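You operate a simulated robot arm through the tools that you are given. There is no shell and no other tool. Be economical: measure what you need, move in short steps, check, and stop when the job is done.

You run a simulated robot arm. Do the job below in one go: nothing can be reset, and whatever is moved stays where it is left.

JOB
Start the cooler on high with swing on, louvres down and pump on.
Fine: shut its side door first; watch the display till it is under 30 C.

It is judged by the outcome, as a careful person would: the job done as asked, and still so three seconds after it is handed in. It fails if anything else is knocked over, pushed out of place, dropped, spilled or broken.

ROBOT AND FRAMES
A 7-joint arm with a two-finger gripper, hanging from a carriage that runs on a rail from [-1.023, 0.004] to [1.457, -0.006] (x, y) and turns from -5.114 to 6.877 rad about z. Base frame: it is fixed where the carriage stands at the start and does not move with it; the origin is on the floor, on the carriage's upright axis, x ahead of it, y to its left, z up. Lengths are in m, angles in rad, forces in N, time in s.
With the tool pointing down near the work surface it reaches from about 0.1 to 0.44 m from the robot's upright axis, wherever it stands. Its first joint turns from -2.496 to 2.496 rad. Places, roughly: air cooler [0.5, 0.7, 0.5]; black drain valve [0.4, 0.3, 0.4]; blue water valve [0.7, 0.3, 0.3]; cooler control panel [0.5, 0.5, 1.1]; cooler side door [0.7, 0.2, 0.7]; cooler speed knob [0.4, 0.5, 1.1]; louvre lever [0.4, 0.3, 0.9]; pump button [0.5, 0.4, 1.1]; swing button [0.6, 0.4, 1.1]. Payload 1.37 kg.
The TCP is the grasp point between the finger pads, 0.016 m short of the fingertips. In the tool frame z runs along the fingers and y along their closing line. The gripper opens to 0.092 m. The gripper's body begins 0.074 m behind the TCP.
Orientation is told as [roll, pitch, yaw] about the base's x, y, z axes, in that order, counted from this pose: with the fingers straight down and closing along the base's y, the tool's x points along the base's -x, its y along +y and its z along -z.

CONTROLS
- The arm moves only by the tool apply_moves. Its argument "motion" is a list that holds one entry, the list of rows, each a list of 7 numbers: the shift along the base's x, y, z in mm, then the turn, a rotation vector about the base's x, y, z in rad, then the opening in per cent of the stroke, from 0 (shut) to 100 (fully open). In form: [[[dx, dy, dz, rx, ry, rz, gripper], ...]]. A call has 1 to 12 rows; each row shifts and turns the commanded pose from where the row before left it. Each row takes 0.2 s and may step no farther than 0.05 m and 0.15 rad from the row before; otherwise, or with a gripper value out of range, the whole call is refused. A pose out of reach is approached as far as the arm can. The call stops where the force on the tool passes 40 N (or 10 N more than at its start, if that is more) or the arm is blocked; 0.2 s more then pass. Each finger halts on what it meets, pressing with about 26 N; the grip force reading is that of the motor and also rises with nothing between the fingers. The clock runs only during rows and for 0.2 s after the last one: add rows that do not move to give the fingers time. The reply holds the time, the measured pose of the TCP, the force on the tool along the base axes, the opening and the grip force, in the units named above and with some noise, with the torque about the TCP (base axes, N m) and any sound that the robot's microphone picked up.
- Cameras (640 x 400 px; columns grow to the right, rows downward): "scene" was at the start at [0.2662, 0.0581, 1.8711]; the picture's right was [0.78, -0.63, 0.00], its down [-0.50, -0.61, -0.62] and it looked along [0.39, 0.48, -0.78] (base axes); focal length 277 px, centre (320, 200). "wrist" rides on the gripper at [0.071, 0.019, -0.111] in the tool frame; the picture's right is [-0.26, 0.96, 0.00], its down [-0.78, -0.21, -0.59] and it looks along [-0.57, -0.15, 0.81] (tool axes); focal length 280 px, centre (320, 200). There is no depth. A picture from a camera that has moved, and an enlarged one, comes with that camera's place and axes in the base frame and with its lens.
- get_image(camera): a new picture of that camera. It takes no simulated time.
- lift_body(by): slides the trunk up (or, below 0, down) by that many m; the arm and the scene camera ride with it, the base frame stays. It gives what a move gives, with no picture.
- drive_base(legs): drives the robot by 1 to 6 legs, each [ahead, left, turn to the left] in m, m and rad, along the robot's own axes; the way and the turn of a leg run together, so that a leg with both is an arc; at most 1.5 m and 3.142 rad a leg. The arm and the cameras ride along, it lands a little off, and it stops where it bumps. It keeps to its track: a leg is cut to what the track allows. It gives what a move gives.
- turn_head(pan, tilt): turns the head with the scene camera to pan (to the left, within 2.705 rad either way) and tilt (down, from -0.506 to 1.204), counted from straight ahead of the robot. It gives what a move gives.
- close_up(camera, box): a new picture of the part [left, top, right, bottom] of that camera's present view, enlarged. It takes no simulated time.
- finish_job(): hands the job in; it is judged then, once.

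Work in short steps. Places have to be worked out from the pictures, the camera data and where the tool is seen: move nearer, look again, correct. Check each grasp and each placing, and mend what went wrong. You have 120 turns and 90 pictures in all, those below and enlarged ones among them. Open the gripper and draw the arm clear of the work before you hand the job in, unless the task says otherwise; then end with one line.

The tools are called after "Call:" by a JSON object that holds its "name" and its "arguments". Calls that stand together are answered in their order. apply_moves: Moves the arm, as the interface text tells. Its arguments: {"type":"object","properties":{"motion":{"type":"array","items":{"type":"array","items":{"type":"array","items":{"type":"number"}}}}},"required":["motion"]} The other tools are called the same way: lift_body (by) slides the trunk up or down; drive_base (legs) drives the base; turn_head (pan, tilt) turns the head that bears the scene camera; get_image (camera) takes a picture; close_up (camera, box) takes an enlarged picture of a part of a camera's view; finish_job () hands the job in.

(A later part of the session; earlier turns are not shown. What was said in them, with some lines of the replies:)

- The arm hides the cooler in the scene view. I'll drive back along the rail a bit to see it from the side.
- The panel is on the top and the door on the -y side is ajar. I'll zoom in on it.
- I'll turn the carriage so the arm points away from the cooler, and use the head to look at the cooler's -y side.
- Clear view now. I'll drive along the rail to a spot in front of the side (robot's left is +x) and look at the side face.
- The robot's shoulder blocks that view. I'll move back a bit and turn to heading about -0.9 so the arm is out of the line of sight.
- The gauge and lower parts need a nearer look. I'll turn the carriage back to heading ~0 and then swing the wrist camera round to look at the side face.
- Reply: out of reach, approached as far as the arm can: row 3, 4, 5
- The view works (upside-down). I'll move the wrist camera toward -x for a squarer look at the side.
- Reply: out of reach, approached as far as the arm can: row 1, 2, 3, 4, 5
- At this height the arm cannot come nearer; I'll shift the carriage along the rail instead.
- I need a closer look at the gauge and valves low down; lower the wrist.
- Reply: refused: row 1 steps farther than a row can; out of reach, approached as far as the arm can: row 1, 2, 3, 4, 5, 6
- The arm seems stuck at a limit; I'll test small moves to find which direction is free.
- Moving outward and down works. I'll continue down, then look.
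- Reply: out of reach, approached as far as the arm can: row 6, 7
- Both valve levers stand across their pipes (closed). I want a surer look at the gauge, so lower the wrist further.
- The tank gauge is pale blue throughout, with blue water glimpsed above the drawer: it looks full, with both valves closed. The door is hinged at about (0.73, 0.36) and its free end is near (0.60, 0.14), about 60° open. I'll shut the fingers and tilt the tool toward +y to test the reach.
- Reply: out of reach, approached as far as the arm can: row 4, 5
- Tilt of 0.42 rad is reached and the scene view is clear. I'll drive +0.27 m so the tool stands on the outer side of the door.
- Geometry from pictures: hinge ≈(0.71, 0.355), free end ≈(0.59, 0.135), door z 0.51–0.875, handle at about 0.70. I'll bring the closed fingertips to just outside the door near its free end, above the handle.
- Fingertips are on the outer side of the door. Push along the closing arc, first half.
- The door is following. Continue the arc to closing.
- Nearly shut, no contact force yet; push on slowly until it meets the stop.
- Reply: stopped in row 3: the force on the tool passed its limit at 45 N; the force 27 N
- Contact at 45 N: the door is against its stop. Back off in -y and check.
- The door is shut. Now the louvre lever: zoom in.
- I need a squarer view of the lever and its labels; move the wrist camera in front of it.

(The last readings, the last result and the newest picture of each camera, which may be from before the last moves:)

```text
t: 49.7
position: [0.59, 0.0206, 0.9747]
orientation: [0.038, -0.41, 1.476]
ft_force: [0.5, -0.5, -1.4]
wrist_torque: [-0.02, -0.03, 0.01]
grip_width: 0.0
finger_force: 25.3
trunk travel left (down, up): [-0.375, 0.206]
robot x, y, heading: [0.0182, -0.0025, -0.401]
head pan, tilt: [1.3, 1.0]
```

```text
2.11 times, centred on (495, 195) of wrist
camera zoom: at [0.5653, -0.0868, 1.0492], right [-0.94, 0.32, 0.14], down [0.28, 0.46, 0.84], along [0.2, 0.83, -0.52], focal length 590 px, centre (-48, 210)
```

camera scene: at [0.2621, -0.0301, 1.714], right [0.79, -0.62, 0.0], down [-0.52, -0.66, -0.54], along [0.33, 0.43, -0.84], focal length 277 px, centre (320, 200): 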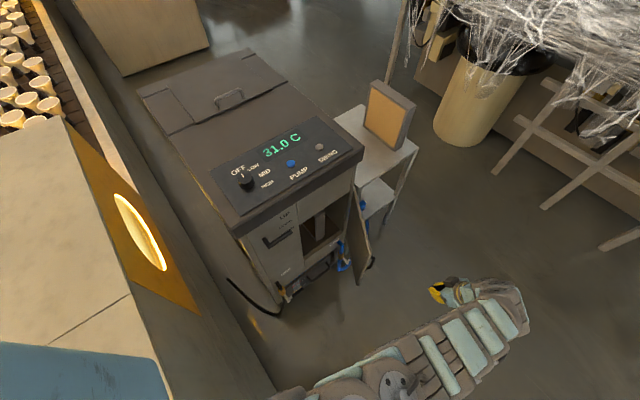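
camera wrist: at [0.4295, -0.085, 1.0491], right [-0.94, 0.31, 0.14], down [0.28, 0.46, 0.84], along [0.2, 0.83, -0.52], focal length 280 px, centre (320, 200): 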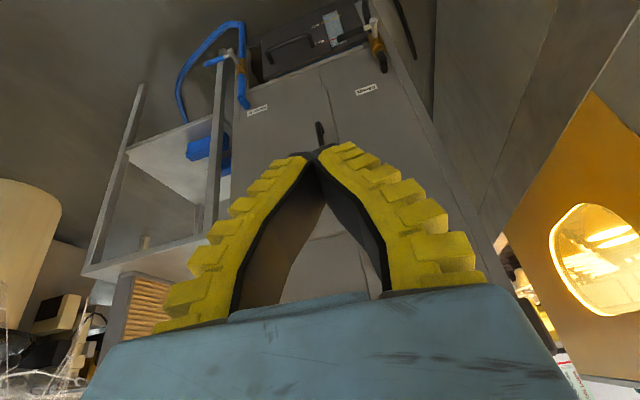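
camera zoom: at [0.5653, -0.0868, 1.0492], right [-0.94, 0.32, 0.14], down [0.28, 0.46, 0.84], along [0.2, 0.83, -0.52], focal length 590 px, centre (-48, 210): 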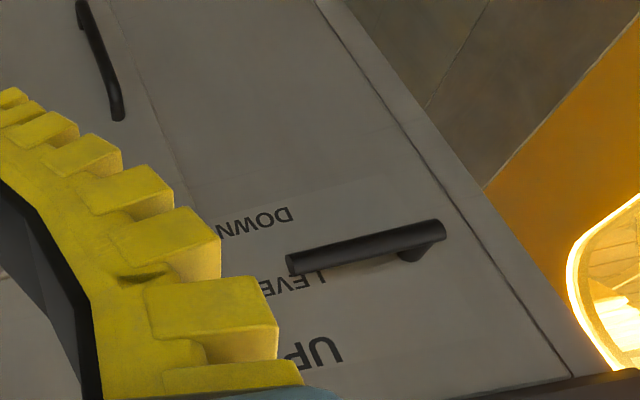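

The lever's pivot is near (0.347, 0.90) with its bar pointing +x to LEVEL, tip near (0.437, 0.337, 0.90). DOWN lies about 0.05 m lower. I'll bring the closed fingertips above the bar's outer end.

Call:
{"name": "apply_moves", "arguments": {"motion": [[[-40, 20, -5, 0, 0, 0, 0], [-40, 25, -5, 0, 0, 0, 0], [-40, 25, -5, 0, 0, 0, 0], [-35, 30, -5, 0, 0, 0, 0], [-10, 40, 0, 0, 0, 0, 0], [0, 40, 0, 0, 0, 0, 0], [0, 40, 0, 0, 0, 0, 0], [0, 40, 0, 0, 0, 0, 0], [0, 38, 0, 0, 0, 0, 0]]]}}

Call:
{"name": "close_up", "arguments": {"camera": "scene", "box": [240, 190, 360, 300]}}

Call:
{"name": "get_image", "arguments": {"camera": "wrist"}}

```text
t: 51.7
position: [0.4254, 0.3197, 0.9542]
orientation: [0.036, -0.411, 1.477]
ft_force: [-0.3, -0.6, 0.0]
wrist_torque: [0.04, 0.01, 0.0]
grip_width: 0.0
finger_force: 26.1
trunk travel left (down, up): [-0.375, 0.206]
robot x, y, heading: [0.0121, 0.001, -0.396]
head pan, tilt: [1.3, 1.0]
```

```text
3.64 times, centred on (300, 245) of scene
camera zoom: at [0.2619, -0.0306, 1.714], right [0.79, -0.62, 0.0], down [-0.52, -0.66, -0.54], along [0.33, 0.42, -0.84], focal length 1006 px, centre (393, 36)
```

zoom: 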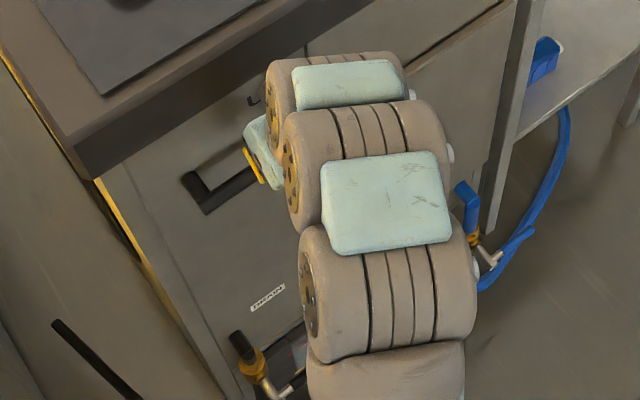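

```text
49 pictures are left
camera wrist: at [0.4004, 0.2127, 1.0296], right [-0.94, 0.32, 0.14], down [0.28, 0.46, 0.84], along [0.2, 0.83, -0.52], focal length 280 px, centre (320, 200)
```

wrist: 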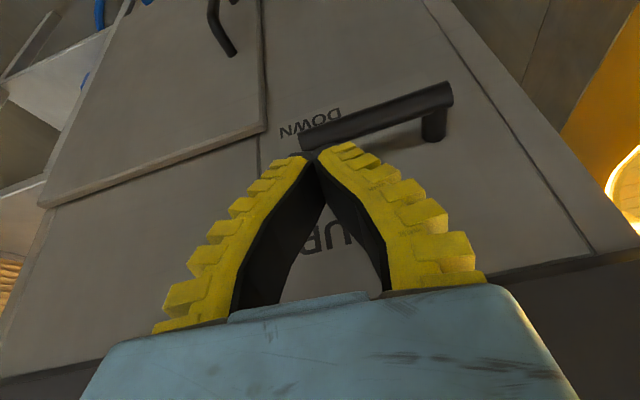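

Fingertips are just above the bar but near its very end; shift 18 mm toward the pivot and push down gently.

Call:
{"name": "apply_moves", "arguments": {"motion": [[[-18, 4, 0, 0, 0, 0, 0], [0, 0, -12, 0, 0, 0, 0], [0, 0, -12, 0, 0, 0, 0], [0, 0, -10, 0, 0, 0, 0], [0, 0, -10, 0, 0, 0, 0]]]}}

Call:
{"name": "get_image", "arguments": {"camera": "wrist"}}

```text
t: 52.9
position: [0.4075, 0.3227, 0.9107]
orientation: [0.036, -0.41, 1.478]
ft_force: [0.0, -1.1, 1.4]
wrist_torque: [0.03, 0.02, 0.04]
grip_width: 0.0001
finger_force: 26.2
trunk travel left (down, up): [-0.375, 0.206]
robot x, y, heading: [0.0178, -0.0003, -0.4]
head pan, tilt: [1.3, 1.0]
```

```text
48 pictures are left
camera wrist: at [0.3823, 0.2157, 0.9853], right [-0.94, 0.31, 0.14], down [0.28, 0.46, 0.84], along [0.2, 0.83, -0.52], focal length 280 px, centre (320, 200)
```

wrist: 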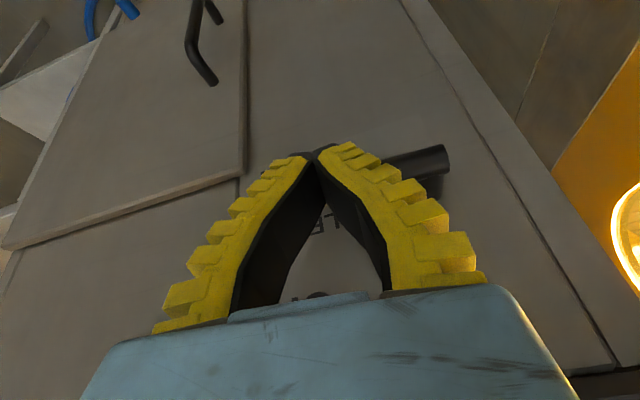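

The bar seems unmoved and the fingertips passed in front of it. Go back up, 16 mm nearer the face, and down again.

Call:
{"name": "apply_moves", "arguments": {"motion": [[[0, 0, 22, 0, 0, 0, 0], [0, 0, 20, 0, 0, 0, 0], [0, 8, 0, 0, 0, 0, 0], [0, 8, 0, 0, 0, 0, 0], [0, 0, -12, 0, 0, 0, 0], [0, 0, -12, 0, 0, 0, 0], [0, 0, -10, 0, 0, 0, 0]]]}}

Call:
{"name": "get_image", "arguments": {"camera": "wrist"}}

```text
t: 54.5
position: [0.4085, 0.3401, 0.9193]
orientation: [0.035, -0.409, 1.479]
ft_force: [-0.3, -1.5, 2.3]
wrist_torque: [-0.02, 0.06, -0.03]
grip_width: 0.0
finger_force: 26.1
trunk travel left (down, up): [-0.375, 0.206]
robot x, y, heading: [0.0194, -0.0026, -0.393]
head pan, tilt: [1.3, 1.0]
```

```text
47 pictures are left
camera wrist: at [0.383, 0.2325, 0.9939], right [-0.94, 0.31, 0.14], down [0.28, 0.46, 0.84], along [0.2, 0.83, -0.52], focal length 280 px, centre (320, 200)
```

wrist: 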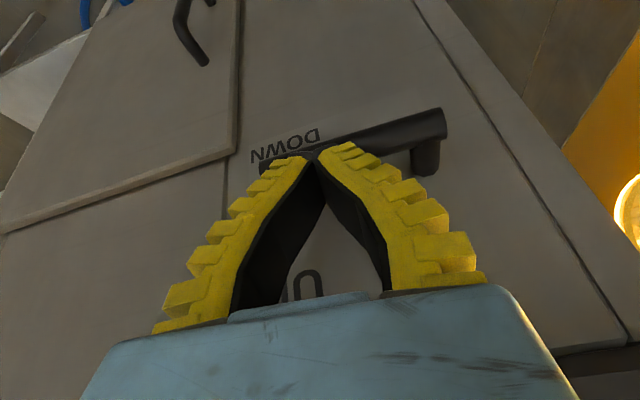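

Now the tips sit on the bar. Push on down.

Call:
{"name": "apply_moves", "arguments": {"motion": [[[0, 0, -12, 0, 0, 0, 0], [0, 0, -12, 0, 0, 0, 0], [0, 0, -10, 0, 0, 0, 0]]]}}

Call:
{"name": "get_image", "arguments": {"camera": "wrist"}}

```text
t: 55.3
position: [0.4098, 0.3412, 0.8869]
orientation: [0.034, -0.414, 1.481]
ft_force: [-0.5, -5.0, 22.8]
wrist_torque: [-0.05, 0.46, 0.07]
grip_width: 0.0001
finger_force: 25.9
trunk travel left (down, up): [-0.375, 0.206]
robot x, y, heading: [0.0166, 0.0024, -0.396]
head pan, tilt: [1.3, 1.0]
```

```text
46 pictures are left
camera wrist: at [0.3841, 0.2335, 0.9614], right [-0.94, 0.31, 0.13], down [0.27, 0.46, 0.85], along [0.2, 0.83, -0.52], focal length 280 px, centre (320, 200)
```

wrist: 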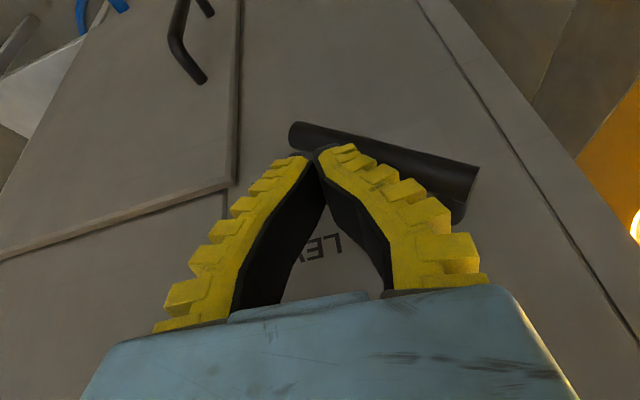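

The lever has swung down, and 23 N suggests the end stop. One small push to confirm, then retreat.

Call:
{"name": "apply_moves", "arguments": {"motion": [[[0, 0, -3, 0, 0, 0, 0], [0, 0, -2, 0, 0, 0, 0]]]}}

Call:
{"name": "apply_moves", "arguments": {"motion": [[[0, -5, 20, 0, 0, 0, 0], [0, -15, 20, 0, 0, 0, 0], [20, -40, 0, 0, 0, 0, 0], [25, -40, 0, 0, 0, 0, 0], [30, -35, 0, 0, 0, 0, 0], [40, -30, 0, 0, 0, 0, 0], [40, 0, 0, 0, 0, 0, 0]]]}}

Call:
{"name": "close_up", "arguments": {"camera": "scene", "box": [220, 150, 360, 300]}}

```text
t: 55.7
position: [0.4113, 0.3423, 0.8865]
orientation: [0.031, -0.419, 1.483]
ft_force: [0.2, -8.9, 20.5]
wrist_torque: [-0.06, 0.36, 0.18]
grip_width: 0.0
finger_force: 25.6
trunk travel left (down, up): [-0.375, 0.206]
robot x, y, heading: [0.0197, -0.0012, -0.401]
head pan, tilt: [1.3, 1.0]
stopped in row 2: the force on the tool passed its limit at 44 N (the readings are from after the stop); the commanded pose is now the measured one
```

```text
t: 57.3
position: [0.5651, 0.1757, 0.9249]
orientation: [0.031, -0.419, 1.481]
ft_force: [-0.2, -0.1, -0.2]
wrist_torque: [0.03, -0.01, -0.05]
grip_width: 0.0
finger_force: 26.2
trunk travel left (down, up): [-0.375, 0.206]
robot x, y, heading: [0.0187, -0.0031, -0.397]
head pan, tilt: [1.3, 1.0]
```

```text
2.67 times, centred on (290, 225) of scene
camera zoom: at [0.262, -0.0306, 1.714], right [0.79, -0.62, 0.0], down [-0.52, -0.66, -0.54], along [0.33, 0.42, -0.84], focal length 738 px, centre (400, 133)
```

zoom: 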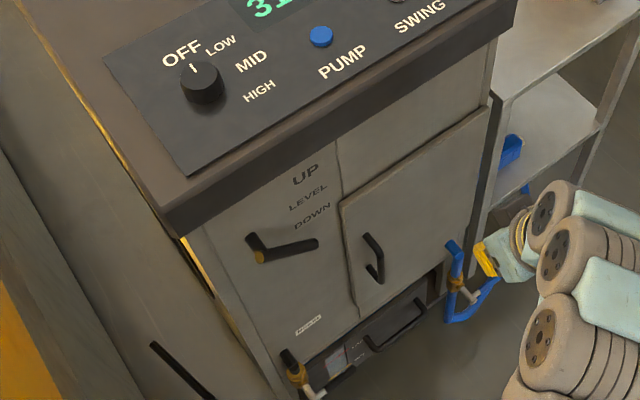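

Lever is at DOWN. Now the panel: raise the trunk, then set the tool upright above the cooler's top.

Call:
{"name": "lift_body", "arguments": {"by": 0.2}}

Call:
{"name": "apply_moves", "arguments": {"motion": [[[0, -20, 40, -0.1, 0, 0, 0], [0, -10, 40, -0.1, 0, 0, 0], [0, 0, 30, -0.1, 0, 0, 0], [0, 0, 20, -0.1, 0, 0, 0], [-10, 20, 0, 0, 0, 0, 0], [-20, 30, 0, 0, 0, 0, 0], [-20, 40, 0, 0, 0, 0, 0], [-20, 40, 0, 0, 0, 0, 0], [-20, 40, 0, 0, 0, 0, 0]]]}}

Call:
{"name": "get_image", "arguments": {"camera": "scene"}}

Call:
{"name": "get_image", "arguments": {"camera": "wrist"}}

```text
t: 59.5
position: [0.5657, 0.1755, 1.1242]
orientation: [0.033, -0.416, 1.48]
ft_force: [-0.5, 0.8, -0.1]
wrist_torque: [0.0, -0.04, -0.01]
grip_width: 0.0
finger_force: 26.3
trunk travel left (down, up): [-0.575, 0.006]
robot x, y, heading: [0.0183, 0.0001, -0.398]
head pan, tilt: [1.3, 1.0]
```

```text
t: 61.5
position: [0.472, 0.3154, 1.2377]
orientation: [-0.003, -0.072, 1.487]
ft_force: [-0.1, -0.2, 0.1]
wrist_torque: [0.04, 0.04, 0.03]
grip_width: 0.0003
finger_force: 25.9
out of reach, approached as far as the arm can: row 4
trunk travel left (down, up): [-0.575, 0.006]
robot x, y, heading: [0.0166, -0.0021, -0.398]
head pan, tilt: [1.3, 1.0]
```

```text
44 pictures are left
camera scene: at [0.2618, -0.0308, 1.914], right [0.79, -0.62, 0.0], down [-0.52, -0.66, -0.54], along [0.33, 0.42, -0.84], focal length 277 px, centre (320, 200)
```

scene: 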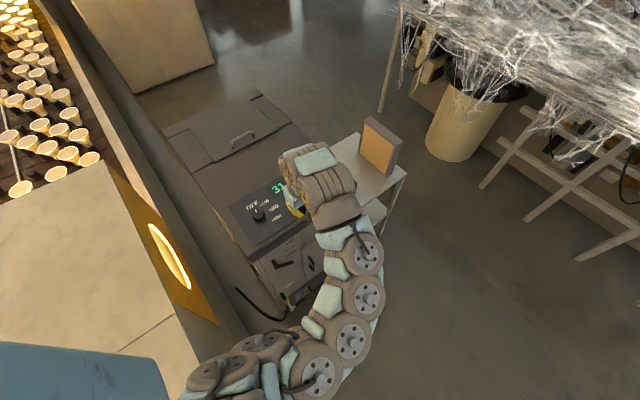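

```text
43 pictures are left
camera wrist: at [0.446, 0.2393, 1.344], right [-0.94, 0.34, 0.02], down [0.27, 0.71, 0.64], along [0.21, 0.61, -0.76], focal length 280 px, centre (320, 200)
```

wrist: 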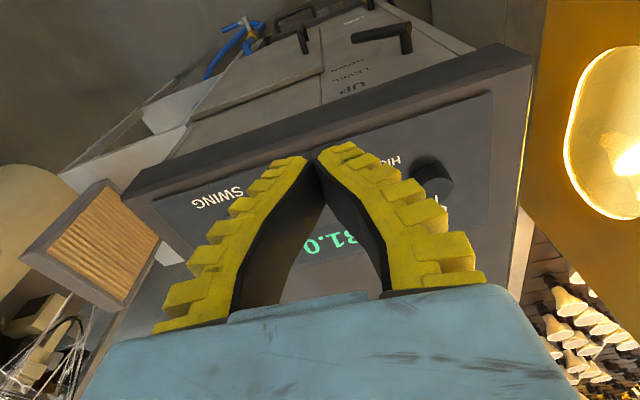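

Triangulating the knob top: about (0.391, 0.48, 1.075). Open the gripper and hover above it, upright.

Call:
{"name": "apply_moves", "arguments": {"motion": [[[-20, 35, 0, -0.035, 0, 0, 90], [-20, 35, 0, -0.035, 0, 0, 90], [-20, 35, -10, 0, 0, 0, 90], [-20, 35, -20, 0, 0, 0, 90], [0, 22, -40, 0, 0, 0, 90]]]}}

Call:
{"name": "get_image", "arguments": {"camera": "wrist"}}

Call:
{"name": "close_up", "arguments": {"camera": "scene", "box": [200, 140, 380, 260]}}

```text
t: 62.7
position: [0.3915, 0.4788, 1.1428]
orientation: [-0.006, -0.004, 1.487]
ft_force: [1.7, -0.2, 1.0]
wrist_torque: [0.03, 0.05, 0.0]
grip_width: 0.0839
finger_force: 0.9
out of reach, approached as far as the arm can: row 1, 2
trunk travel left (down, up): [-0.575, 0.006]
robot x, y, heading: [0.0176, -0.0018, -0.396]
head pan, tilt: [1.3, 1.0]
```

```text
42 pictures are left
camera wrist: at [0.3656, 0.4088, 1.2545], right [-0.94, 0.34, -0.01], down [0.27, 0.76, 0.59], along [0.21, 0.56, -0.81], focal length 280 px, centre (320, 200)
```

wrist: 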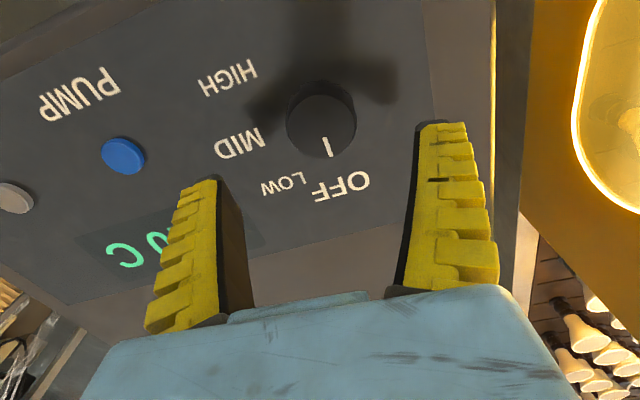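

```text
3.33 times, centred on (290, 200) of scene
camera zoom: at [0.2617, -0.0305, 1.914], right [0.79, -0.62, 0.0], down [-0.52, -0.66, -0.54], along [0.33, 0.42, -0.84], focal length 923 px, centre (420, 200)
```

zoom: 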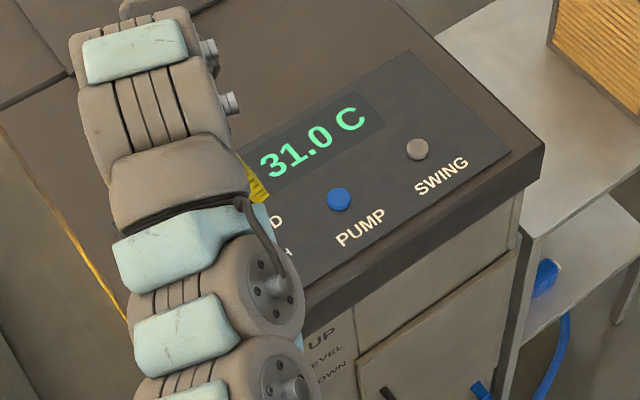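

Knob is at about (0.389, 0.470); HIGH lies about 125-130° clockwise from OFF. Lower around it.

Call:
{"name": "apply_moves", "arguments": {"motion": [[[-2, -8, -20, 0, 0, 0, 90], [0, 0, -20, 0, 0, 0, 90], [0, 0, -18, 0, 0, 0, 90]]]}}

Call:
{"name": "get_image", "arguments": {"camera": "wrist"}}

```text
t: 63.5
position: [0.3928, 0.4701, 1.0877]
orientation: [-0.012, -0.005, 1.487]
ft_force: [2.8, -10.2, 24.5]
wrist_torque: [-0.06, 1.32, 0.57]
grip_width: 0.0887
finger_force: 4.1
trunk travel left (down, up): [-0.575, 0.006]
robot x, y, heading: [0.0174, -0.0009, -0.4]
head pan, tilt: [1.3, 1.0]
```

```text
40 pictures are left
camera wrist: at [0.3657, 0.4005, 1.1987], right [-0.94, 0.34, -0.01], down [0.27, 0.76, 0.6], along [0.21, 0.56, -0.8], focal length 280 px, centre (320, 200)
```

wrist: 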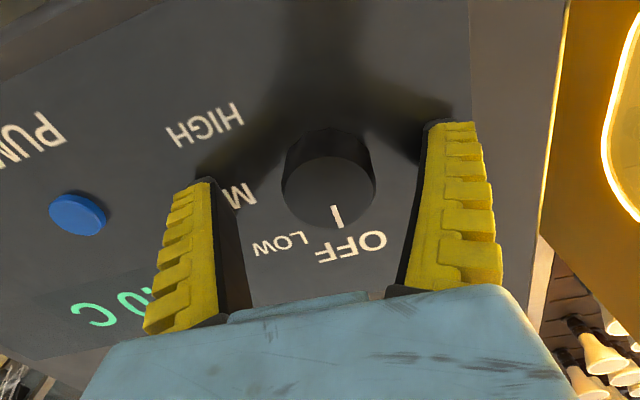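

Tips touched the panel (surface ≈1.072). Rise 4 mm, centre and close on the knob.

Call:
{"name": "apply_moves", "arguments": {"motion": [[[0, 0, 5, 0, 0, 0, 90], [-5, -3, 0, 0, 0, 0, 90], [0, 0, 0, 0, 0, 0, 60], [0, 0, 0, 0, 0, 0, 30], [0, 0, 0, 0, 0, 0, 20], [0, 0, 0, 0, 0, 0, 20]]]}}

Call:
{"name": "get_image", "arguments": {"camera": "wrist"}}

```text
t: 64.9
position: [0.3861, 0.4682, 1.092]
orientation: [-0.009, -0.006, 1.486]
ft_force: [-2.2, -8.2, 38.0]
wrist_torque: [0.35, 0.78, 0.04]
grip_width: 0.033
finger_force: 27.9
trunk travel left (down, up): [-0.575, 0.006]
robot x, y, heading: [0.0161, -0.0001, -0.397]
head pan, tilt: [1.3, 1.0]
```

```text
39 pictures are left
camera wrist: at [0.36, 0.3985, 1.2035], right [-0.94, 0.34, -0.01], down [0.27, 0.76, 0.6], along [0.21, 0.56, -0.8], focal length 280 px, centre (320, 200)
```

wrist: 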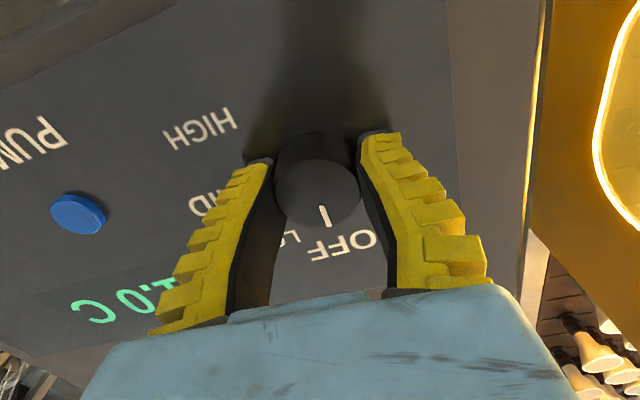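

Knob gripped (33 mm), but the tips press the panel at 38 N as they swing in. Rise a few mm to relieve it.

Call:
{"name": "apply_moves", "arguments": {"motion": [[[0, 0, 2, 0, 0, 0, 20], [0, 0, 2, 0, 0, 0, 20], [0, 0, 0, 0, 0, 0, 20]]]}}

```text
t: 65.7
position: [0.3868, 0.4674, 1.0932]
orientation: [-0.009, -0.003, 1.485]
ft_force: [19.9, 15.7, -20.2]
wrist_torque: [-0.04, 0.15, 0.02]
grip_width: 0.0324
finger_force: 28.0
trunk travel left (down, up): [-0.575, 0.006]
robot x, y, heading: [0.0128, 0.0004, -0.4]
head pan, tilt: [1.3, 1.0]
```

Release and re-grip at this height so it starts without side load.

Call:
{"name": "apply_moves", "arguments": {"motion": [[[0, 0, 0, 0, 0, 0, 55], [0, 0, 1, 0, 0, 0, 55], [0, 0, 0, 0, 0, 0, 40], [0, 0, 0, 0, 0, 0, 20], [0, 0, 0, 0, 0, 0, 20]]]}}

```text
t: 66.9
position: [0.3872, 0.4658, 1.0961]
orientation: [-0.01, -0.004, 1.487]
ft_force: [8.8, -4.0, 7.7]
wrist_torque: [0.26, 0.08, 0.03]
grip_width: 0.0343
finger_force: 28.2
trunk travel left (down, up): [-0.575, 0.006]
robot x, y, heading: [0.0201, 0.0006, -0.397]
head pan, tilt: [1.3, 1.0]
```

Loads are small now. Turn clockwise in a first batch of 0.8 rad.

Call:
{"name": "apply_moves", "arguments": {"motion": [[[0, 0, 0, 0, 0, -0.13, 20], [0, 0, 0, 0, 0, -0.13, 20], [0, 0, 0, 0, 0, -0.13, 20], [0, 0, 0, 0, 0, -0.13, 20], [0, 0, 0, 0, 0, -0.13, 20], [0, 0, 0, 0, 0, -0.13, 20]]]}}

Call:
{"name": "get_image", "arguments": {"camera": "wrist"}}

```text
t: 68.3
position: [0.3858, 0.4667, 1.0946]
orientation: [-0.008, -0.005, 0.705]
ft_force: [10.9, -1.5, 9.4]
wrist_torque: [0.06, -0.1, -0.02]
grip_width: 0.0336
finger_force: 27.7
trunk travel left (down, up): [-0.575, 0.006]
robot x, y, heading: [0.0168, 0.0001, -0.397]
head pan, tilt: [1.3, 1.0]
```

```text
38 pictures are left
camera wrist: at [0.3187, 0.4359, 1.207], right [-0.43, 0.9, -0.01], down [0.73, 0.35, 0.6], along [0.54, 0.25, -0.8], focal length 280 px, centre (320, 200)
```

wrist: 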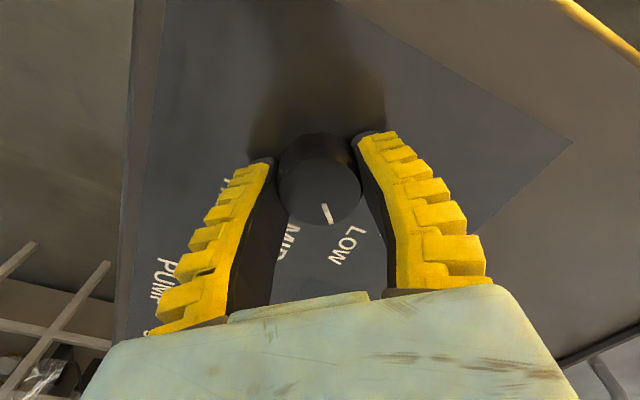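

It follows the gripper and points at LOW. Continue another 1.43 rad.

Call:
{"name": "apply_moves", "arguments": {"motion": [[[0, 0, 0, 0, 0, -0.13, 20], [0, 0, 0, 0, 0, -0.13, 20], [0, 0, 0, 0, 0, -0.13, 20], [0, 0, 0, 0, 0, -0.13, 20], [0, 0, 0, 0, 0, -0.13, 20], [0, 0, 0, 0, 0, -0.13, 20], [0, 0, 0, 0, 0, -0.13, 20], [0, 0, 0, 0, 0, -0.13, 20], [0, 0, 0, 0, 0, -0.13, 20], [0, 0, 0, 0, 0, -0.13, 20], [0, 0, 0, 0, 0, -0.13, 20]]]}}

Call:
{"name": "get_image", "arguments": {"camera": "wrist"}}

```text
t: 70.7
position: [0.3863, 0.4677, 1.096]
orientation: [-0.003, -0.004, -0.727]
ft_force: [12.7, 8.9, 1.7]
wrist_torque: [-0.01, -0.4, -0.02]
grip_width: 0.0328
finger_force: 28.4
trunk travel left (down, up): [-0.575, 0.006]
robot x, y, heading: [0.0182, -0.0012, -0.394]
head pan, tilt: [1.3, 1.0]
```

```text
37 pictures are left
camera wrist: at [0.346, 0.53, 1.2074], right [0.84, 0.55, 0.0], down [0.44, -0.67, 0.59], along [0.32, -0.5, -0.81], focal length 280 px, centre (320, 200)
```

wrist: 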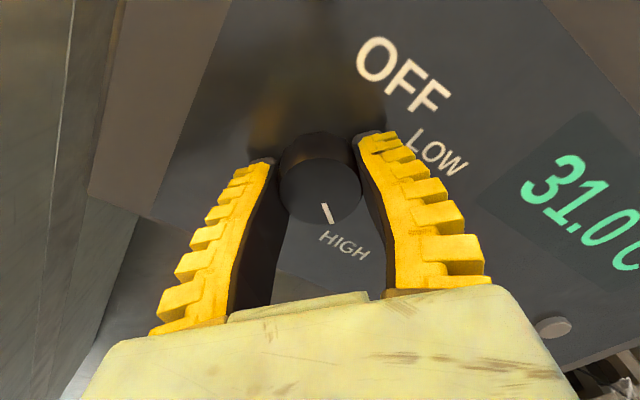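

The pointer is at HIGH, with the same alignment it had at OFF. Release, rise and look.

Call:
{"name": "apply_moves", "arguments": {"motion": [[[0, 0, 0, 0, 0, 0, 50], [0, 0, 0, 0, 0, 0, 80], [0, 0, 30, 0, 0, 0, 80], [0, 0, 40, 0, 0, 0, 80]]]}}

Call:
{"name": "get_image", "arguments": {"camera": "wrist"}}

```text
t: 71.7
position: [0.3835, 0.4669, 1.1652]
orientation: [-0.007, -0.004, -0.722]
ft_force: [-0.1, 0.3, 0.0]
wrist_torque: [0.03, 0.0, 0.01]
grip_width: 0.0754
finger_force: 1.3
trunk travel left (down, up): [-0.575, 0.006]
robot x, y, heading: [0.0191, 0.0034, -0.4]
head pan, tilt: [1.3, 1.0]
```

```text
36 pictures are left
camera wrist: at [0.343, 0.5284, 1.2766], right [0.83, 0.55, -0.01], down [0.45, -0.67, 0.59], along [0.32, -0.5, -0.8], focal length 280 px, centre (320, 200)
```

wrist: 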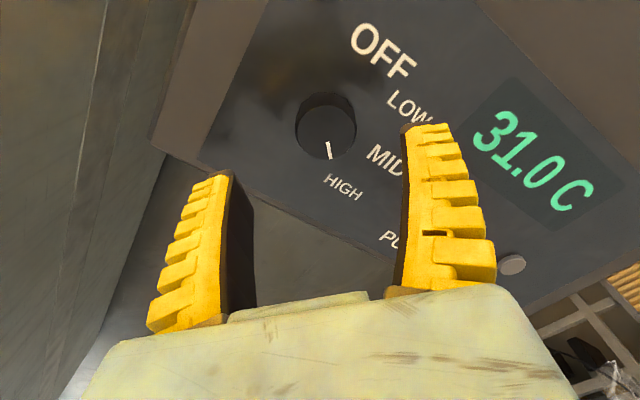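

The knob is at HIGH and has stayed there. Next close the fingers and go above the pump button, at about (0.525, 0.445).

Call:
{"name": "apply_moves", "arguments": {"motion": [[[40, -6, 0, 0, 0, 0, 0], [40, -6, 0, 0, 0, 0, 0], [40, -6, 0, 0, 0, 0, 0], [20, -4, -15, 0, 0, 0, 0], [0, 0, -15, 0, 0, 0, 0]]]}}

Call:
{"name": "get_image", "arguments": {"camera": "wrist"}}

Call:
{"name": "close_up", "arguments": {"camera": "scene", "box": [200, 140, 380, 260]}}

```text
t: 72.9
position: [0.5251, 0.4426, 1.1348]
orientation: [-0.008, -0.005, -0.721]
ft_force: [-0.1, 0.5, -0.2]
wrist_torque: [-0.02, 0.03, -0.02]
grip_width: 0.0001
finger_force: 26.2
trunk travel left (down, up): [-0.575, 0.006]
robot x, y, heading: [0.0178, 0.0018, -0.396]
head pan, tilt: [1.3, 1.0]
```

```text
35 pictures are left
camera wrist: at [0.484, 0.506, 1.2468], right [0.83, 0.55, -0.01], down [0.45, -0.67, 0.59], along [0.32, -0.5, -0.81], focal length 280 px, centre (320, 200)
```

wrist: 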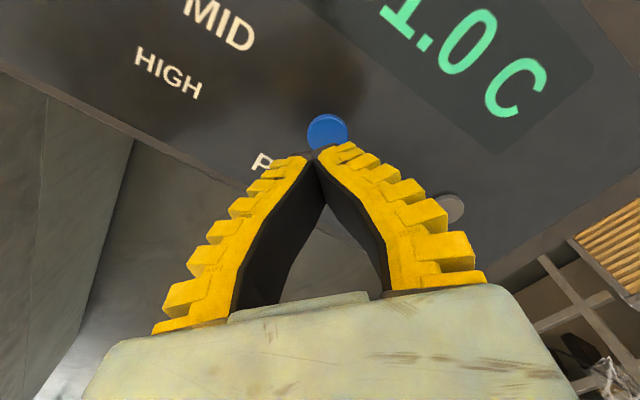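

```text
3.33 times, centred on (290, 200) of scene
camera zoom: at [0.2618, -0.0305, 1.914], right [0.79, -0.62, 0.0], down [-0.52, -0.66, -0.54], along [0.33, 0.42, -0.84], focal length 923 px, centre (420, 200)
```

zoom: 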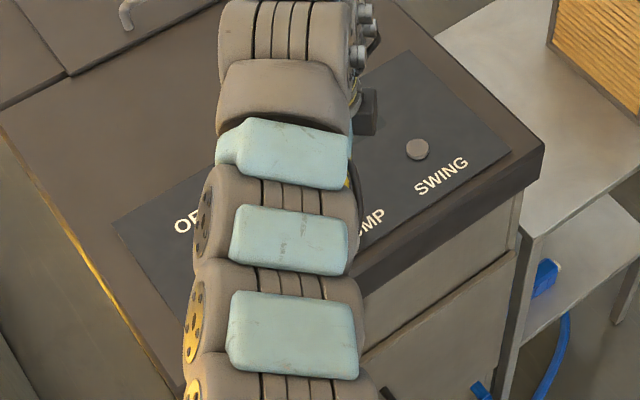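

Pump button at about (0.524, 0.450). Shift and press down in small steps.

Call:
{"name": "apply_moves", "arguments": {"motion": [[[-1, 8, 0, 0, 0, 0, 0], [0, 0, -20, 0, 0, 0, 0], [0, 0, -7, 0, 0, 0, 0], [0, 0, -4, 0, 0, 0, 0], [0, 0, -4, 0, 0, 0, 0]]]}}

Call:
{"name": "get_image", "arguments": {"camera": "wrist"}}

```text
t: 74.1
position: [0.5247, 0.4516, 1.1004]
orientation: [-0.005, -0.003, -0.723]
ft_force: [0.7, -0.1, -0.7]
wrist_torque: [-0.02, 0.0, 0.01]
grip_width: 0.0001
finger_force: 25.9
trunk travel left (down, up): [-0.575, 0.006]
robot x, y, heading: [0.0177, 0.0029, -0.396]
head pan, tilt: [1.3, 1.0]
```

```text
33 pictures are left
camera wrist: at [0.483, 0.5148, 1.2115], right [0.83, 0.55, 0.0], down [0.45, -0.67, 0.59], along [0.32, -0.5, -0.81], focal length 280 px, centre (320, 200)
```

wrist: 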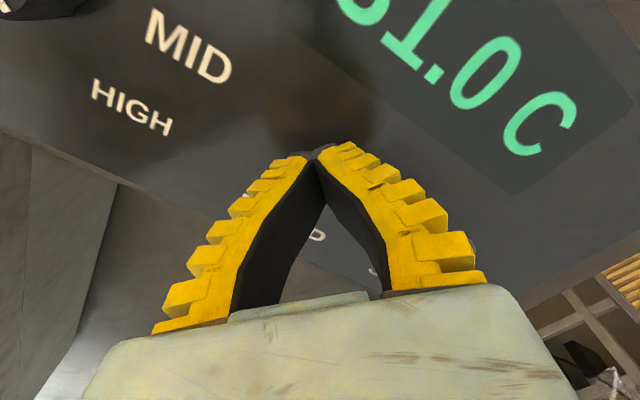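

Call:
{"name": "apply_moves", "arguments": {"motion": [[[0, 0, -3, 0, 0, 0, 0], [0, 0, -3, 0, 0, 0, 0], [0, 0, -2, 0, 0, 0, 0], [0, 0, -2, 0, 0, 0, 0], [0, 0, -2, 0, 0, 0, 0]]]}}

```text
t: 75.3
position: [0.5242, 0.4524, 1.0883]
orientation: [-0.004, -0.006, -0.723]
ft_force: [-2.6, -4.0, 14.3]
wrist_torque: [-0.11, -0.02, 0.01]
grip_width: 0.006
finger_force: 27.8
trunk travel left (down, up): [-0.575, 0.006]
robot x, y, heading: [0.0179, -0.0006, -0.395]
head pan, tilt: [1.3, 1.0]
heard: click
```

A click was heard. Rise and look at the button.

Call:
{"name": "apply_moves", "arguments": {"motion": [[[0, 0, 15, 0, 0, 0, 0], [0, 0, 30, 0, 0, 0, 0], [0, -30, 20, 0, 0, 0, 0]]]}}

Call:
{"name": "get_image", "arguments": {"camera": "wrist"}}

```text
t: 76.1
position: [0.5231, 0.4226, 1.1525]
orientation: [-0.006, -0.002, -0.721]
ft_force: [-0.1, 0.5, -0.5]
wrist_torque: [0.04, -0.01, -0.04]
grip_width: 0.0
finger_force: 27.1
trunk travel left (down, up): [-0.575, 0.006]
robot x, y, heading: [0.015, -0.0006, -0.395]
head pan, tilt: [1.3, 1.0]
```

```text
32 pictures are left
camera wrist: at [0.4823, 0.485, 1.2643], right [0.83, 0.55, -0.01], down [0.45, -0.67, 0.59], along [0.32, -0.5, -0.81], focal length 280 px, centre (320, 200)
```

wrist: 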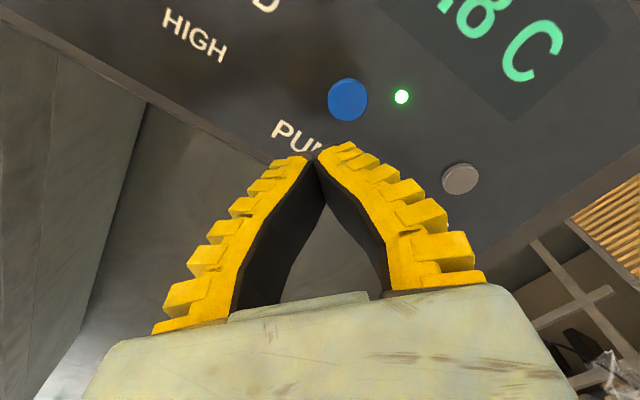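

The pump lamp is lit and the temperature is falling. Swing button at about (0.632, 0.449): go there and press until it clicks.

Call:
{"name": "apply_moves", "arguments": {"motion": [[[40, 10, 0, 0, 0, 0, 0], [40, 10, 0, 0, 0, 0, 0], [29, 6, -20, 0, 0, 0, 0], [0, 0, -20, 0, 0, 0, 0], [0, 0, -10, 0, 0, 0, 0]]]}}

Call:
{"name": "get_image", "arguments": {"camera": "wrist"}}

```text
t: 77.3
position: [0.6078, 0.4419, 1.1182]
orientation: [-0.005, -0.005, -0.724]
ft_force: [0.0, -0.6, 0.1]
wrist_torque: [0.02, 0.05, -0.02]
grip_width: 0.0
finger_force: 27.6
out of reach, approached as far as the arm can: row 3, 4
trunk travel left (down, up): [-0.575, 0.006]
robot x, y, heading: [0.0156, -0.0016, -0.392]
head pan, tilt: [1.3, 1.0]
```

```text
31 pictures are left
camera wrist: at [0.5681, 0.5027, 1.2296], right [0.84, 0.55, 0.0], down [0.44, -0.67, 0.59], along [0.32, -0.5, -0.8], focal length 280 px, centre (320, 200)
```

wrist: 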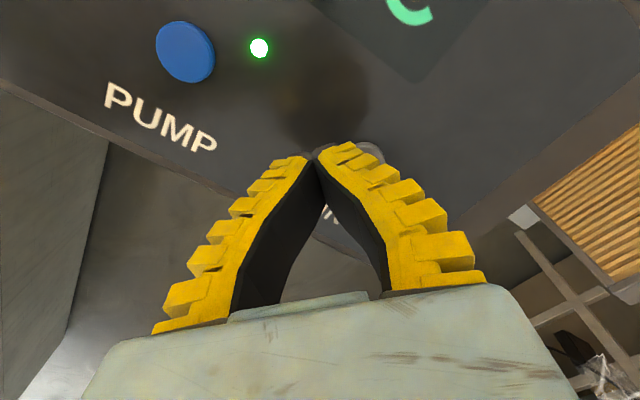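

Out of reach by 24 mm; shift the carriage +x by that much instead.

Call:
{"name": "drive_base", "arguments": {"legs": [[0.023, 0.0095, 0]]}}

Call:
{"name": "apply_moves", "arguments": {"motion": [[[0, 5, 0, 0, 0, 0, 0], [0, 0, 0, 0, 0, 0, 0]]]}}

Call:
{"name": "get_image", "arguments": {"camera": "wrist"}}

```text
t: 78.1
position: [0.6326, 0.4394, 1.1177]
orientation: [-0.006, -0.004, -0.723]
ft_force: [-0.2, 0.5, -0.1]
wrist_torque: [0.03, -0.02, -0.01]
grip_width: 0.0
finger_force: 27.8
trunk travel left (down, up): [-0.575, 0.006]
robot x, y, heading: [0.0391, -0.0003, -0.395]
head pan, tilt: [1.3, 1.0]
```

```text
t: 78.7
position: [0.63, 0.4442, 1.1192]
orientation: [-0.005, -0.002, -0.723]
ft_force: [-0.2, 0.7, 0.4]
wrist_torque: [-0.02, 0.01, -0.01]
grip_width: 0.0
finger_force: 28.4
out of reach, approached as far as the arm can: row 1
trunk travel left (down, up): [-0.575, 0.006]
robot x, y, heading: [0.0393, -0.0003, -0.396]
head pan, tilt: [1.3, 1.0]
```

```text
30 pictures are left
camera wrist: at [0.589, 0.5059, 1.2308], right [0.83, 0.55, 0.0], down [0.45, -0.67, 0.59], along [0.32, -0.5, -0.8], focal length 280 px, centre (320, 200)
```

wrist: 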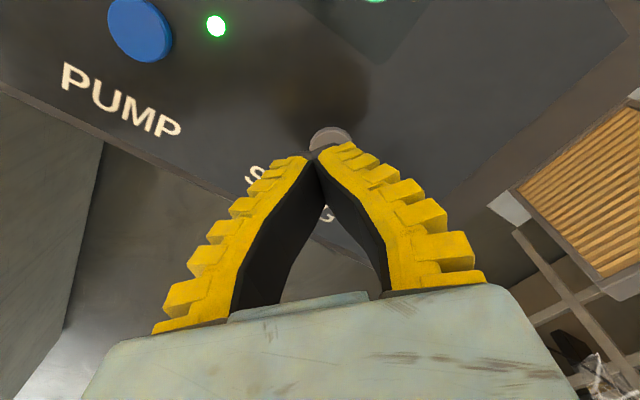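

Well lined up. Press down.

Call:
{"name": "apply_moves", "arguments": {"motion": [[[0, 3, -8, 0, 0, 0, 0], [0, 2, -8, 0, 0, 0, 0], [0, 0, -4, 0, 0, 0, 0], [0, 0, -3, 0, 0, 0, 0], [0, 0, -3, 0, 0, 0, 0], [0, 0, -3, 0, 0, 0, 0], [0, 0, -2, 0, 0, 0, 0]]]}}

```text
t: 80.3
position: [0.6238, 0.4408, 1.1013]
orientation: [-0.007, -0.003, -0.722]
ft_force: [-0.9, 0.4, -0.8]
wrist_torque: [0.01, -0.01, 0.02]
grip_width: 0.0
finger_force: 27.6
out of reach, approached as far as the arm can: row 2, 4, 7
trunk travel left (down, up): [-0.575, 0.006]
robot x, y, heading: [0.0357, 0.0009, -0.394]
head pan, tilt: [1.3, 1.0]
```

The arm is at the edge of its reach. Rise, move the carriage 0.1 m nearer, and realign.

Call:
{"name": "apply_moves", "arguments": {"motion": [[[-10, -5, 30, 0, 0, 0, 0], [-45, 0, 15, 0, 0, 0, 0], [-40, 0, 0, 0, 0, 0, 0]]]}}

Call:
{"name": "drive_base", "arguments": {"legs": [[0.092, 0.038, 0]]}}

```text
t: 81.1
position: [0.5286, 0.4356, 1.1463]
orientation: [-0.007, -0.005, -0.724]
ft_force: [0.3, -0.5, -0.5]
wrist_torque: [0.02, 0.05, 0.01]
grip_width: 0.0
finger_force: 27.8
trunk travel left (down, up): [-0.575, 0.006]
robot x, y, heading: [0.0409, -0.001, -0.394]
head pan, tilt: [1.3, 1.0]
```

```text
t: 82.3
position: [0.6278, 0.4356, 1.1469]
orientation: [-0.007, -0.003, -0.724]
ft_force: [-0.1, 0.8, 0.5]
wrist_torque: [-0.03, -0.02, 0.02]
grip_width: 0.0
finger_force: 27.8
trunk travel left (down, up): [-0.575, 0.006]
robot x, y, heading: [0.1377, -0.003, -0.399]
head pan, tilt: [1.3, 1.0]
```

Call:
{"name": "apply_moves", "arguments": {"motion": [[[3, 13, -20, 0, 0, 0, 0], [0, 0, -15, 0, 0, 0, 0], [0, 0, -8, 0, 0, 0, 0]]]}}

Call:
{"name": "get_image", "arguments": {"camera": "wrist"}}

```text
t: 83.1
position: [0.6312, 0.4483, 1.1037]
orientation: [-0.005, -0.003, -0.723]
ft_force: [-0.2, 0.9, -0.5]
wrist_torque: [-0.03, 0.0, 0.02]
grip_width: 0.0
finger_force: 27.9
trunk travel left (down, up): [-0.575, 0.006]
robot x, y, heading: [0.1397, 0.0005, -0.396]
head pan, tilt: [1.3, 1.0]
```

```text
29 pictures are left
camera wrist: at [0.5908, 0.5115, 1.2155], right [0.83, 0.55, 0.0], down [0.45, -0.67, 0.59], along [0.32, -0.5, -0.8], focal length 280 px, centre (320, 200)
```

wrist: 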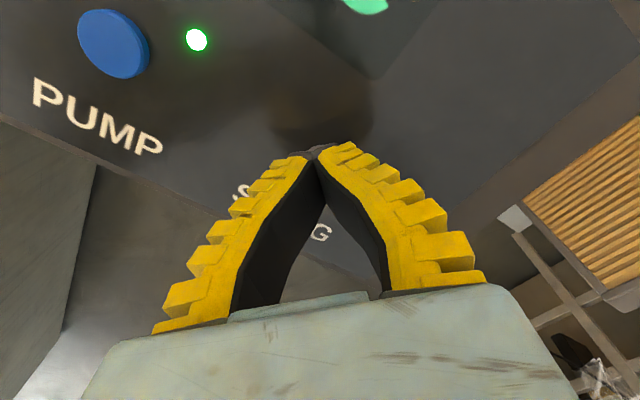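

In reach now, with the button right under the tips. Press.

Call:
{"name": "apply_moves", "arguments": {"motion": [[[0, 1, -4, 0, 0, 0, 0], [0, 0, -3, 0, 0, 0, 0], [0, 0, -3, 0, 0, 0, 0], [0, 0, -3, 0, 0, 0, 0], [0, 0, -2, 0, 0, 0, 0]]]}}

```text
t: 84.3
position: [0.6308, 0.45, 1.09]
orientation: [-0.004, -0.003, -0.723]
ft_force: [-2.0, -0.7, 7.6]
wrist_torque: [-0.04, -0.06, 0.01]
grip_width: 0.0059
finger_force: 28.1
trunk travel left (down, up): [-0.575, 0.006]
robot x, y, heading: [0.1387, -0.0009, -0.392]
head pan, tilt: [1.3, 1.0]
heard: click
```

Click heard. Rise and check the lamp and display.

Call:
{"name": "apply_moves", "arguments": {"motion": [[[0, 0, 15, 0, 0, 0, 0], [-10, -10, 35, 0, 0, 0, 0], [-20, -30, 20, 0, 0, 0, 0]]]}}

Call:
{"name": "get_image", "arguments": {"camera": "wrist"}}

```text
t: 85.1
position: [0.6015, 0.4109, 1.1584]
orientation: [-0.006, -0.004, -0.724]
ft_force: [0.0, 0.7, 0.2]
wrist_torque: [-0.03, 0.02, -0.03]
grip_width: 0.0
finger_force: 27.5
trunk travel left (down, up): [-0.575, 0.006]
robot x, y, heading: [0.1422, -0.0015, -0.393]
head pan, tilt: [1.3, 1.0]
```

```text
28 pictures are left
camera wrist: at [0.5605, 0.4729, 1.2707], right [0.83, 0.55, 0.0], down [0.45, -0.67, 0.59], along [0.32, -0.5, -0.81], focal length 280 px, centre (320, 200)
```

wrist: 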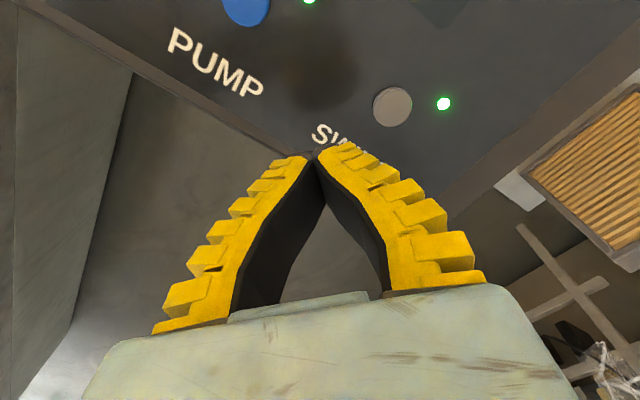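

Both lamps are lit. Withdraw the arm from over the cooler, opening the fingers, then check display and side.

Call:
{"name": "apply_moves", "arguments": {"motion": [[[0, -40, 20, 0, 0, 0, 50], [0, -45, 10, 0, 0, 0, 100], [0, -45, 0, 0, 0, 0, 100], [0, -45, 0, 0, 0, 0, 100], [0, -45, 0, 0, 0, 0, 100], [0, -45, 0, 0, 0, 0, 100], [0, -45, 0, 0, 0, 0, 100]]]}}

Call:
{"name": "get_image", "arguments": {"camera": "scene"}}

```text
t: 86.7
position: [0.6009, 0.1, 1.1887]
orientation: [-0.006, -0.003, -0.722]
ft_force: [-0.2, -0.1, 0.0]
wrist_torque: [0.01, -0.03, 0.0]
grip_width: 0.0916
finger_force: 0.1
trunk travel left (down, up): [-0.575, 0.006]
robot x, y, heading: [0.1392, -0.0026, -0.395]
head pan, tilt: [1.3, 1.0]
```

```text
27 pictures are left
camera scene: at [0.3853, -0.0309, 1.914], right [0.79, -0.62, 0.0], down [-0.52, -0.66, -0.54], along [0.33, 0.42, -0.84], focal length 277 px, centre (320, 200)
```

scene: 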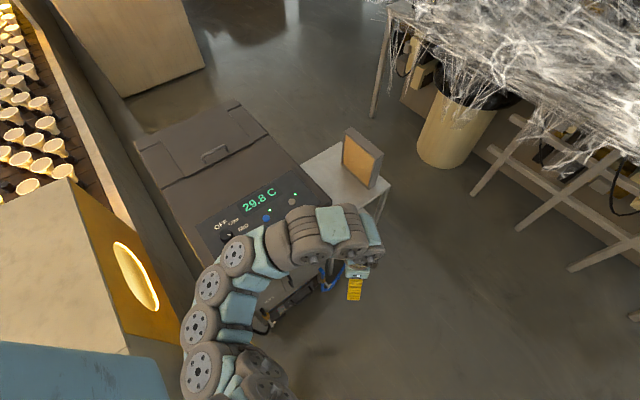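

The display reads 29.8 C, under 30. I'll take the arm away from the cooler and make a final check of the door, lever, knob and display.

Call:
{"name": "drive_base", "arguments": {"legs": [[0, 0, -0.5], [-0.16, -0.2, 0]]}}

Call:
{"name": "turn_head", "arguments": {"pan": 1.7, "tilt": 0.9}}

Call:
{"name": "get_image", "arguments": {"camera": "scene"}}

```text
t: 89.9
position: [0.3387, -0.1317, 1.1879]
orientation: [-0.007, -0.003, -1.225]
ft_force: [0.3, 0.3, 0.3]
wrist_torque: [0.01, -0.01, -0.03]
grip_width: 0.0919
finger_force: 0.1
trunk travel left (down, up): [-0.575, 0.006]
robot x, y, heading: [-0.1154, 0.0033, -0.899]
head pan, tilt: [1.3, 1.0]
```

```text
t: 90.8
position: [0.3396, -0.1331, 1.1886]
orientation: [-0.005, -0.003, -1.225]
ft_force: [-0.1, 0.1, -0.4]
wrist_torque: [-0.04, -0.01, -0.03]
grip_width: 0.0919
finger_force: 0.0
trunk travel left (down, up): [-0.575, 0.006]
robot x, y, heading: [-0.1134, -0.0023, -0.902]
head pan, tilt: [1.7, 0.901]
```

```text
26 pictures are left
camera scene: at [0.0753, -0.1179, 1.9212], right [0.72, -0.7, 0.0], down [-0.55, -0.56, -0.62], along [0.43, 0.45, -0.78], focal length 277 px, centre (320, 200)
```

scene: 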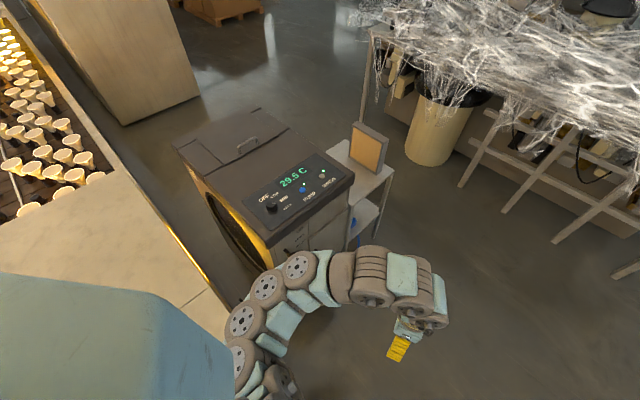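

Call:
{"name": "close_up", "arguments": {"camera": "scene", "box": [230, 140, 390, 270]}}

Call:
{"name": "drive_base", "arguments": {"legs": [[-0.12, -0.16, 0]]}}

Call:
{"name": "close_up", "arguments": {"camera": "scene", "box": [230, 100, 430, 280]}}

```text
3.08 times, centred on (310, 205) of scene
camera zoom: at [0.0753, -0.1179, 1.9212], right [0.72, -0.7, 0.0], down [-0.55, -0.56, -0.62], along [0.43, 0.45, -0.78], focal length 852 px, centre (351, 185)
```

zoom: 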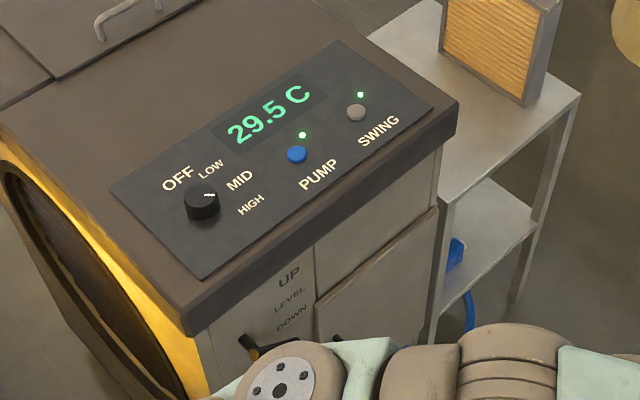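

```text
t: 92.4
position: [0.1405, -0.1319, 1.1887]
orientation: [-0.008, -0.004, -1.226]
ft_force: [0.4, 0.0, 0.0]
wrist_torque: [-0.02, -0.01, -0.01]
grip_width: 0.0919
finger_force: 0.1
trunk travel left (down, up): [-0.575, 0.006]
robot x, y, heading: [-0.3091, 0.0023, -0.902]
head pan, tilt: [1.7, 0.901]
```

```text
2.22 times, centred on (330, 190) of scene
camera zoom: at [-0.1244, -0.117, 1.9212], right [0.72, -0.7, 0.0], down [-0.55, -0.56, -0.62], along [0.43, 0.45, -0.78], focal length 615 px, centre (298, 222)
```

zoom: 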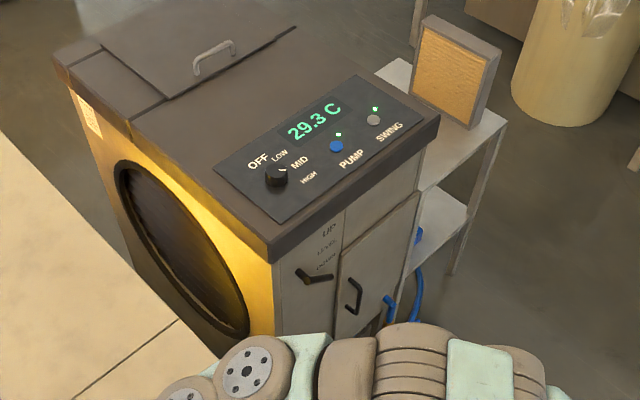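

The display is at 29.3 C and falling. I'll verify the knob pointer in a tight zoom, along with the lower door and valves.

Call:
{"name": "close_up", "arguments": {"camera": "scene", "box": [295, 150, 355, 190]}}

Call:
{"name": "drive_base", "arguments": {"legs": [[0, 0, -0.7]]}}

Call:
{"name": "turn_head", "arguments": {"pan": 2.2, "tilt": 0.8}}

Call:
{"name": "get_image", "arguments": {"camera": "scene"}}

```text
10.00 times, centred on (325, 170) of scene
camera zoom: at [-0.1244, -0.117, 1.9212], right [0.72, -0.7, 0.0], down [-0.55, -0.56, -0.62], along [0.43, 0.45, -0.78], focal length 2768 px, centre (270, 500)
```

zoom: 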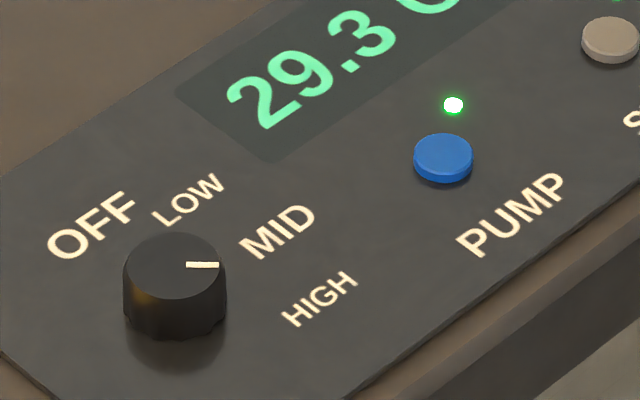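

```text
t: 94.7
position: [-0.0543, -0.3928, 1.1878]
orientation: [-0.007, -0.003, -1.927]
ft_force: [-0.7, 0.0, -0.2]
wrist_torque: [0.0, 0.0, 0.01]
grip_width: 0.0919
finger_force: 0.0
trunk travel left (down, up): [-0.575, 0.006]
robot x, y, heading: [-0.3113, 0.0036, -1.604]
head pan, tilt: [1.7, 0.901]
```

```text
t: 95.6
position: [-0.0525, -0.392, 1.1887]
orientation: [-0.008, -0.003, -1.927]
ft_force: [-0.2, 0.5, -0.6]
wrist_torque: [0.0, 0.01, 0.02]
grip_width: 0.0918
finger_force: 0.0
trunk travel left (down, up): [-0.575, 0.006]
robot x, y, heading: [-0.3126, -0.0018, -1.605]
head pan, tilt: [2.201, 0.799]
```

```text
22 pictures are left
camera scene: at [-0.2541, -0.1736, 1.9291], right [0.56, -0.83, 0.0], down [-0.59, -0.4, -0.7], along [0.58, 0.39, -0.72], focal length 277 px, centre (320, 200)
```

scene: 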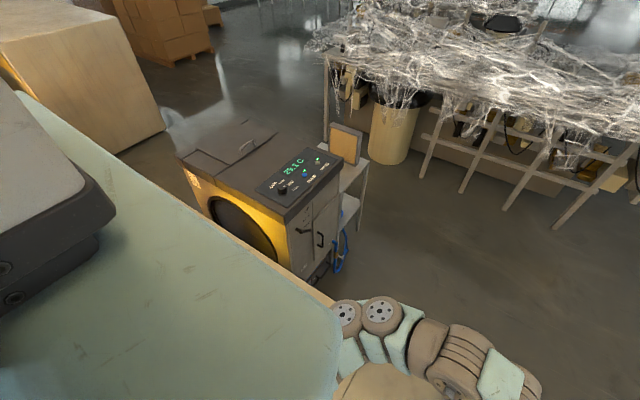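

The pointer is at about -48°, which is HIGH (MID is at 0°). Last check of the side face.

Call:
{"name": "close_up", "arguments": {"camera": "scene", "box": [250, 140, 380, 290]}}

```text
2.67 times, centred on (315, 215) of scene
camera zoom: at [-0.2541, -0.1736, 1.9291], right [0.56, -0.83, 0.0], down [-0.59, -0.4, -0.7], along [0.58, 0.39, -0.72], focal length 738 px, centre (333, 160)
```

zoom: 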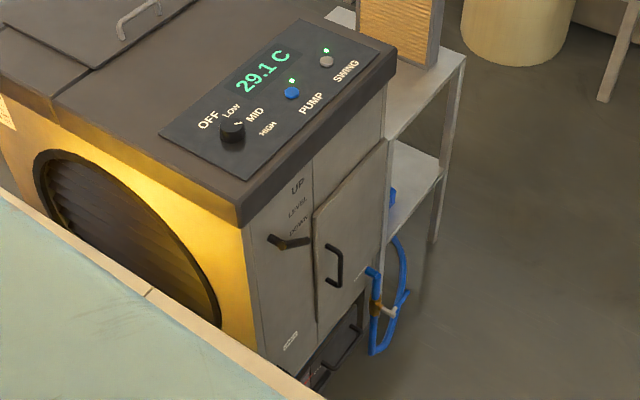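

The door is shut, the lever is at DOWN, the knob is at HIGH, both lamps are lit, and the display reads 29.1 C. The arm is clear and the gripper open, so I'm handing in.

Call:
{"name": "finish_job", "arguments": {}}

```text
The job is handed in.
```

The cooler is running on high with swing and pump on and louvres down; I shut the side door first, and the display was at 29.1 C when I handed in.
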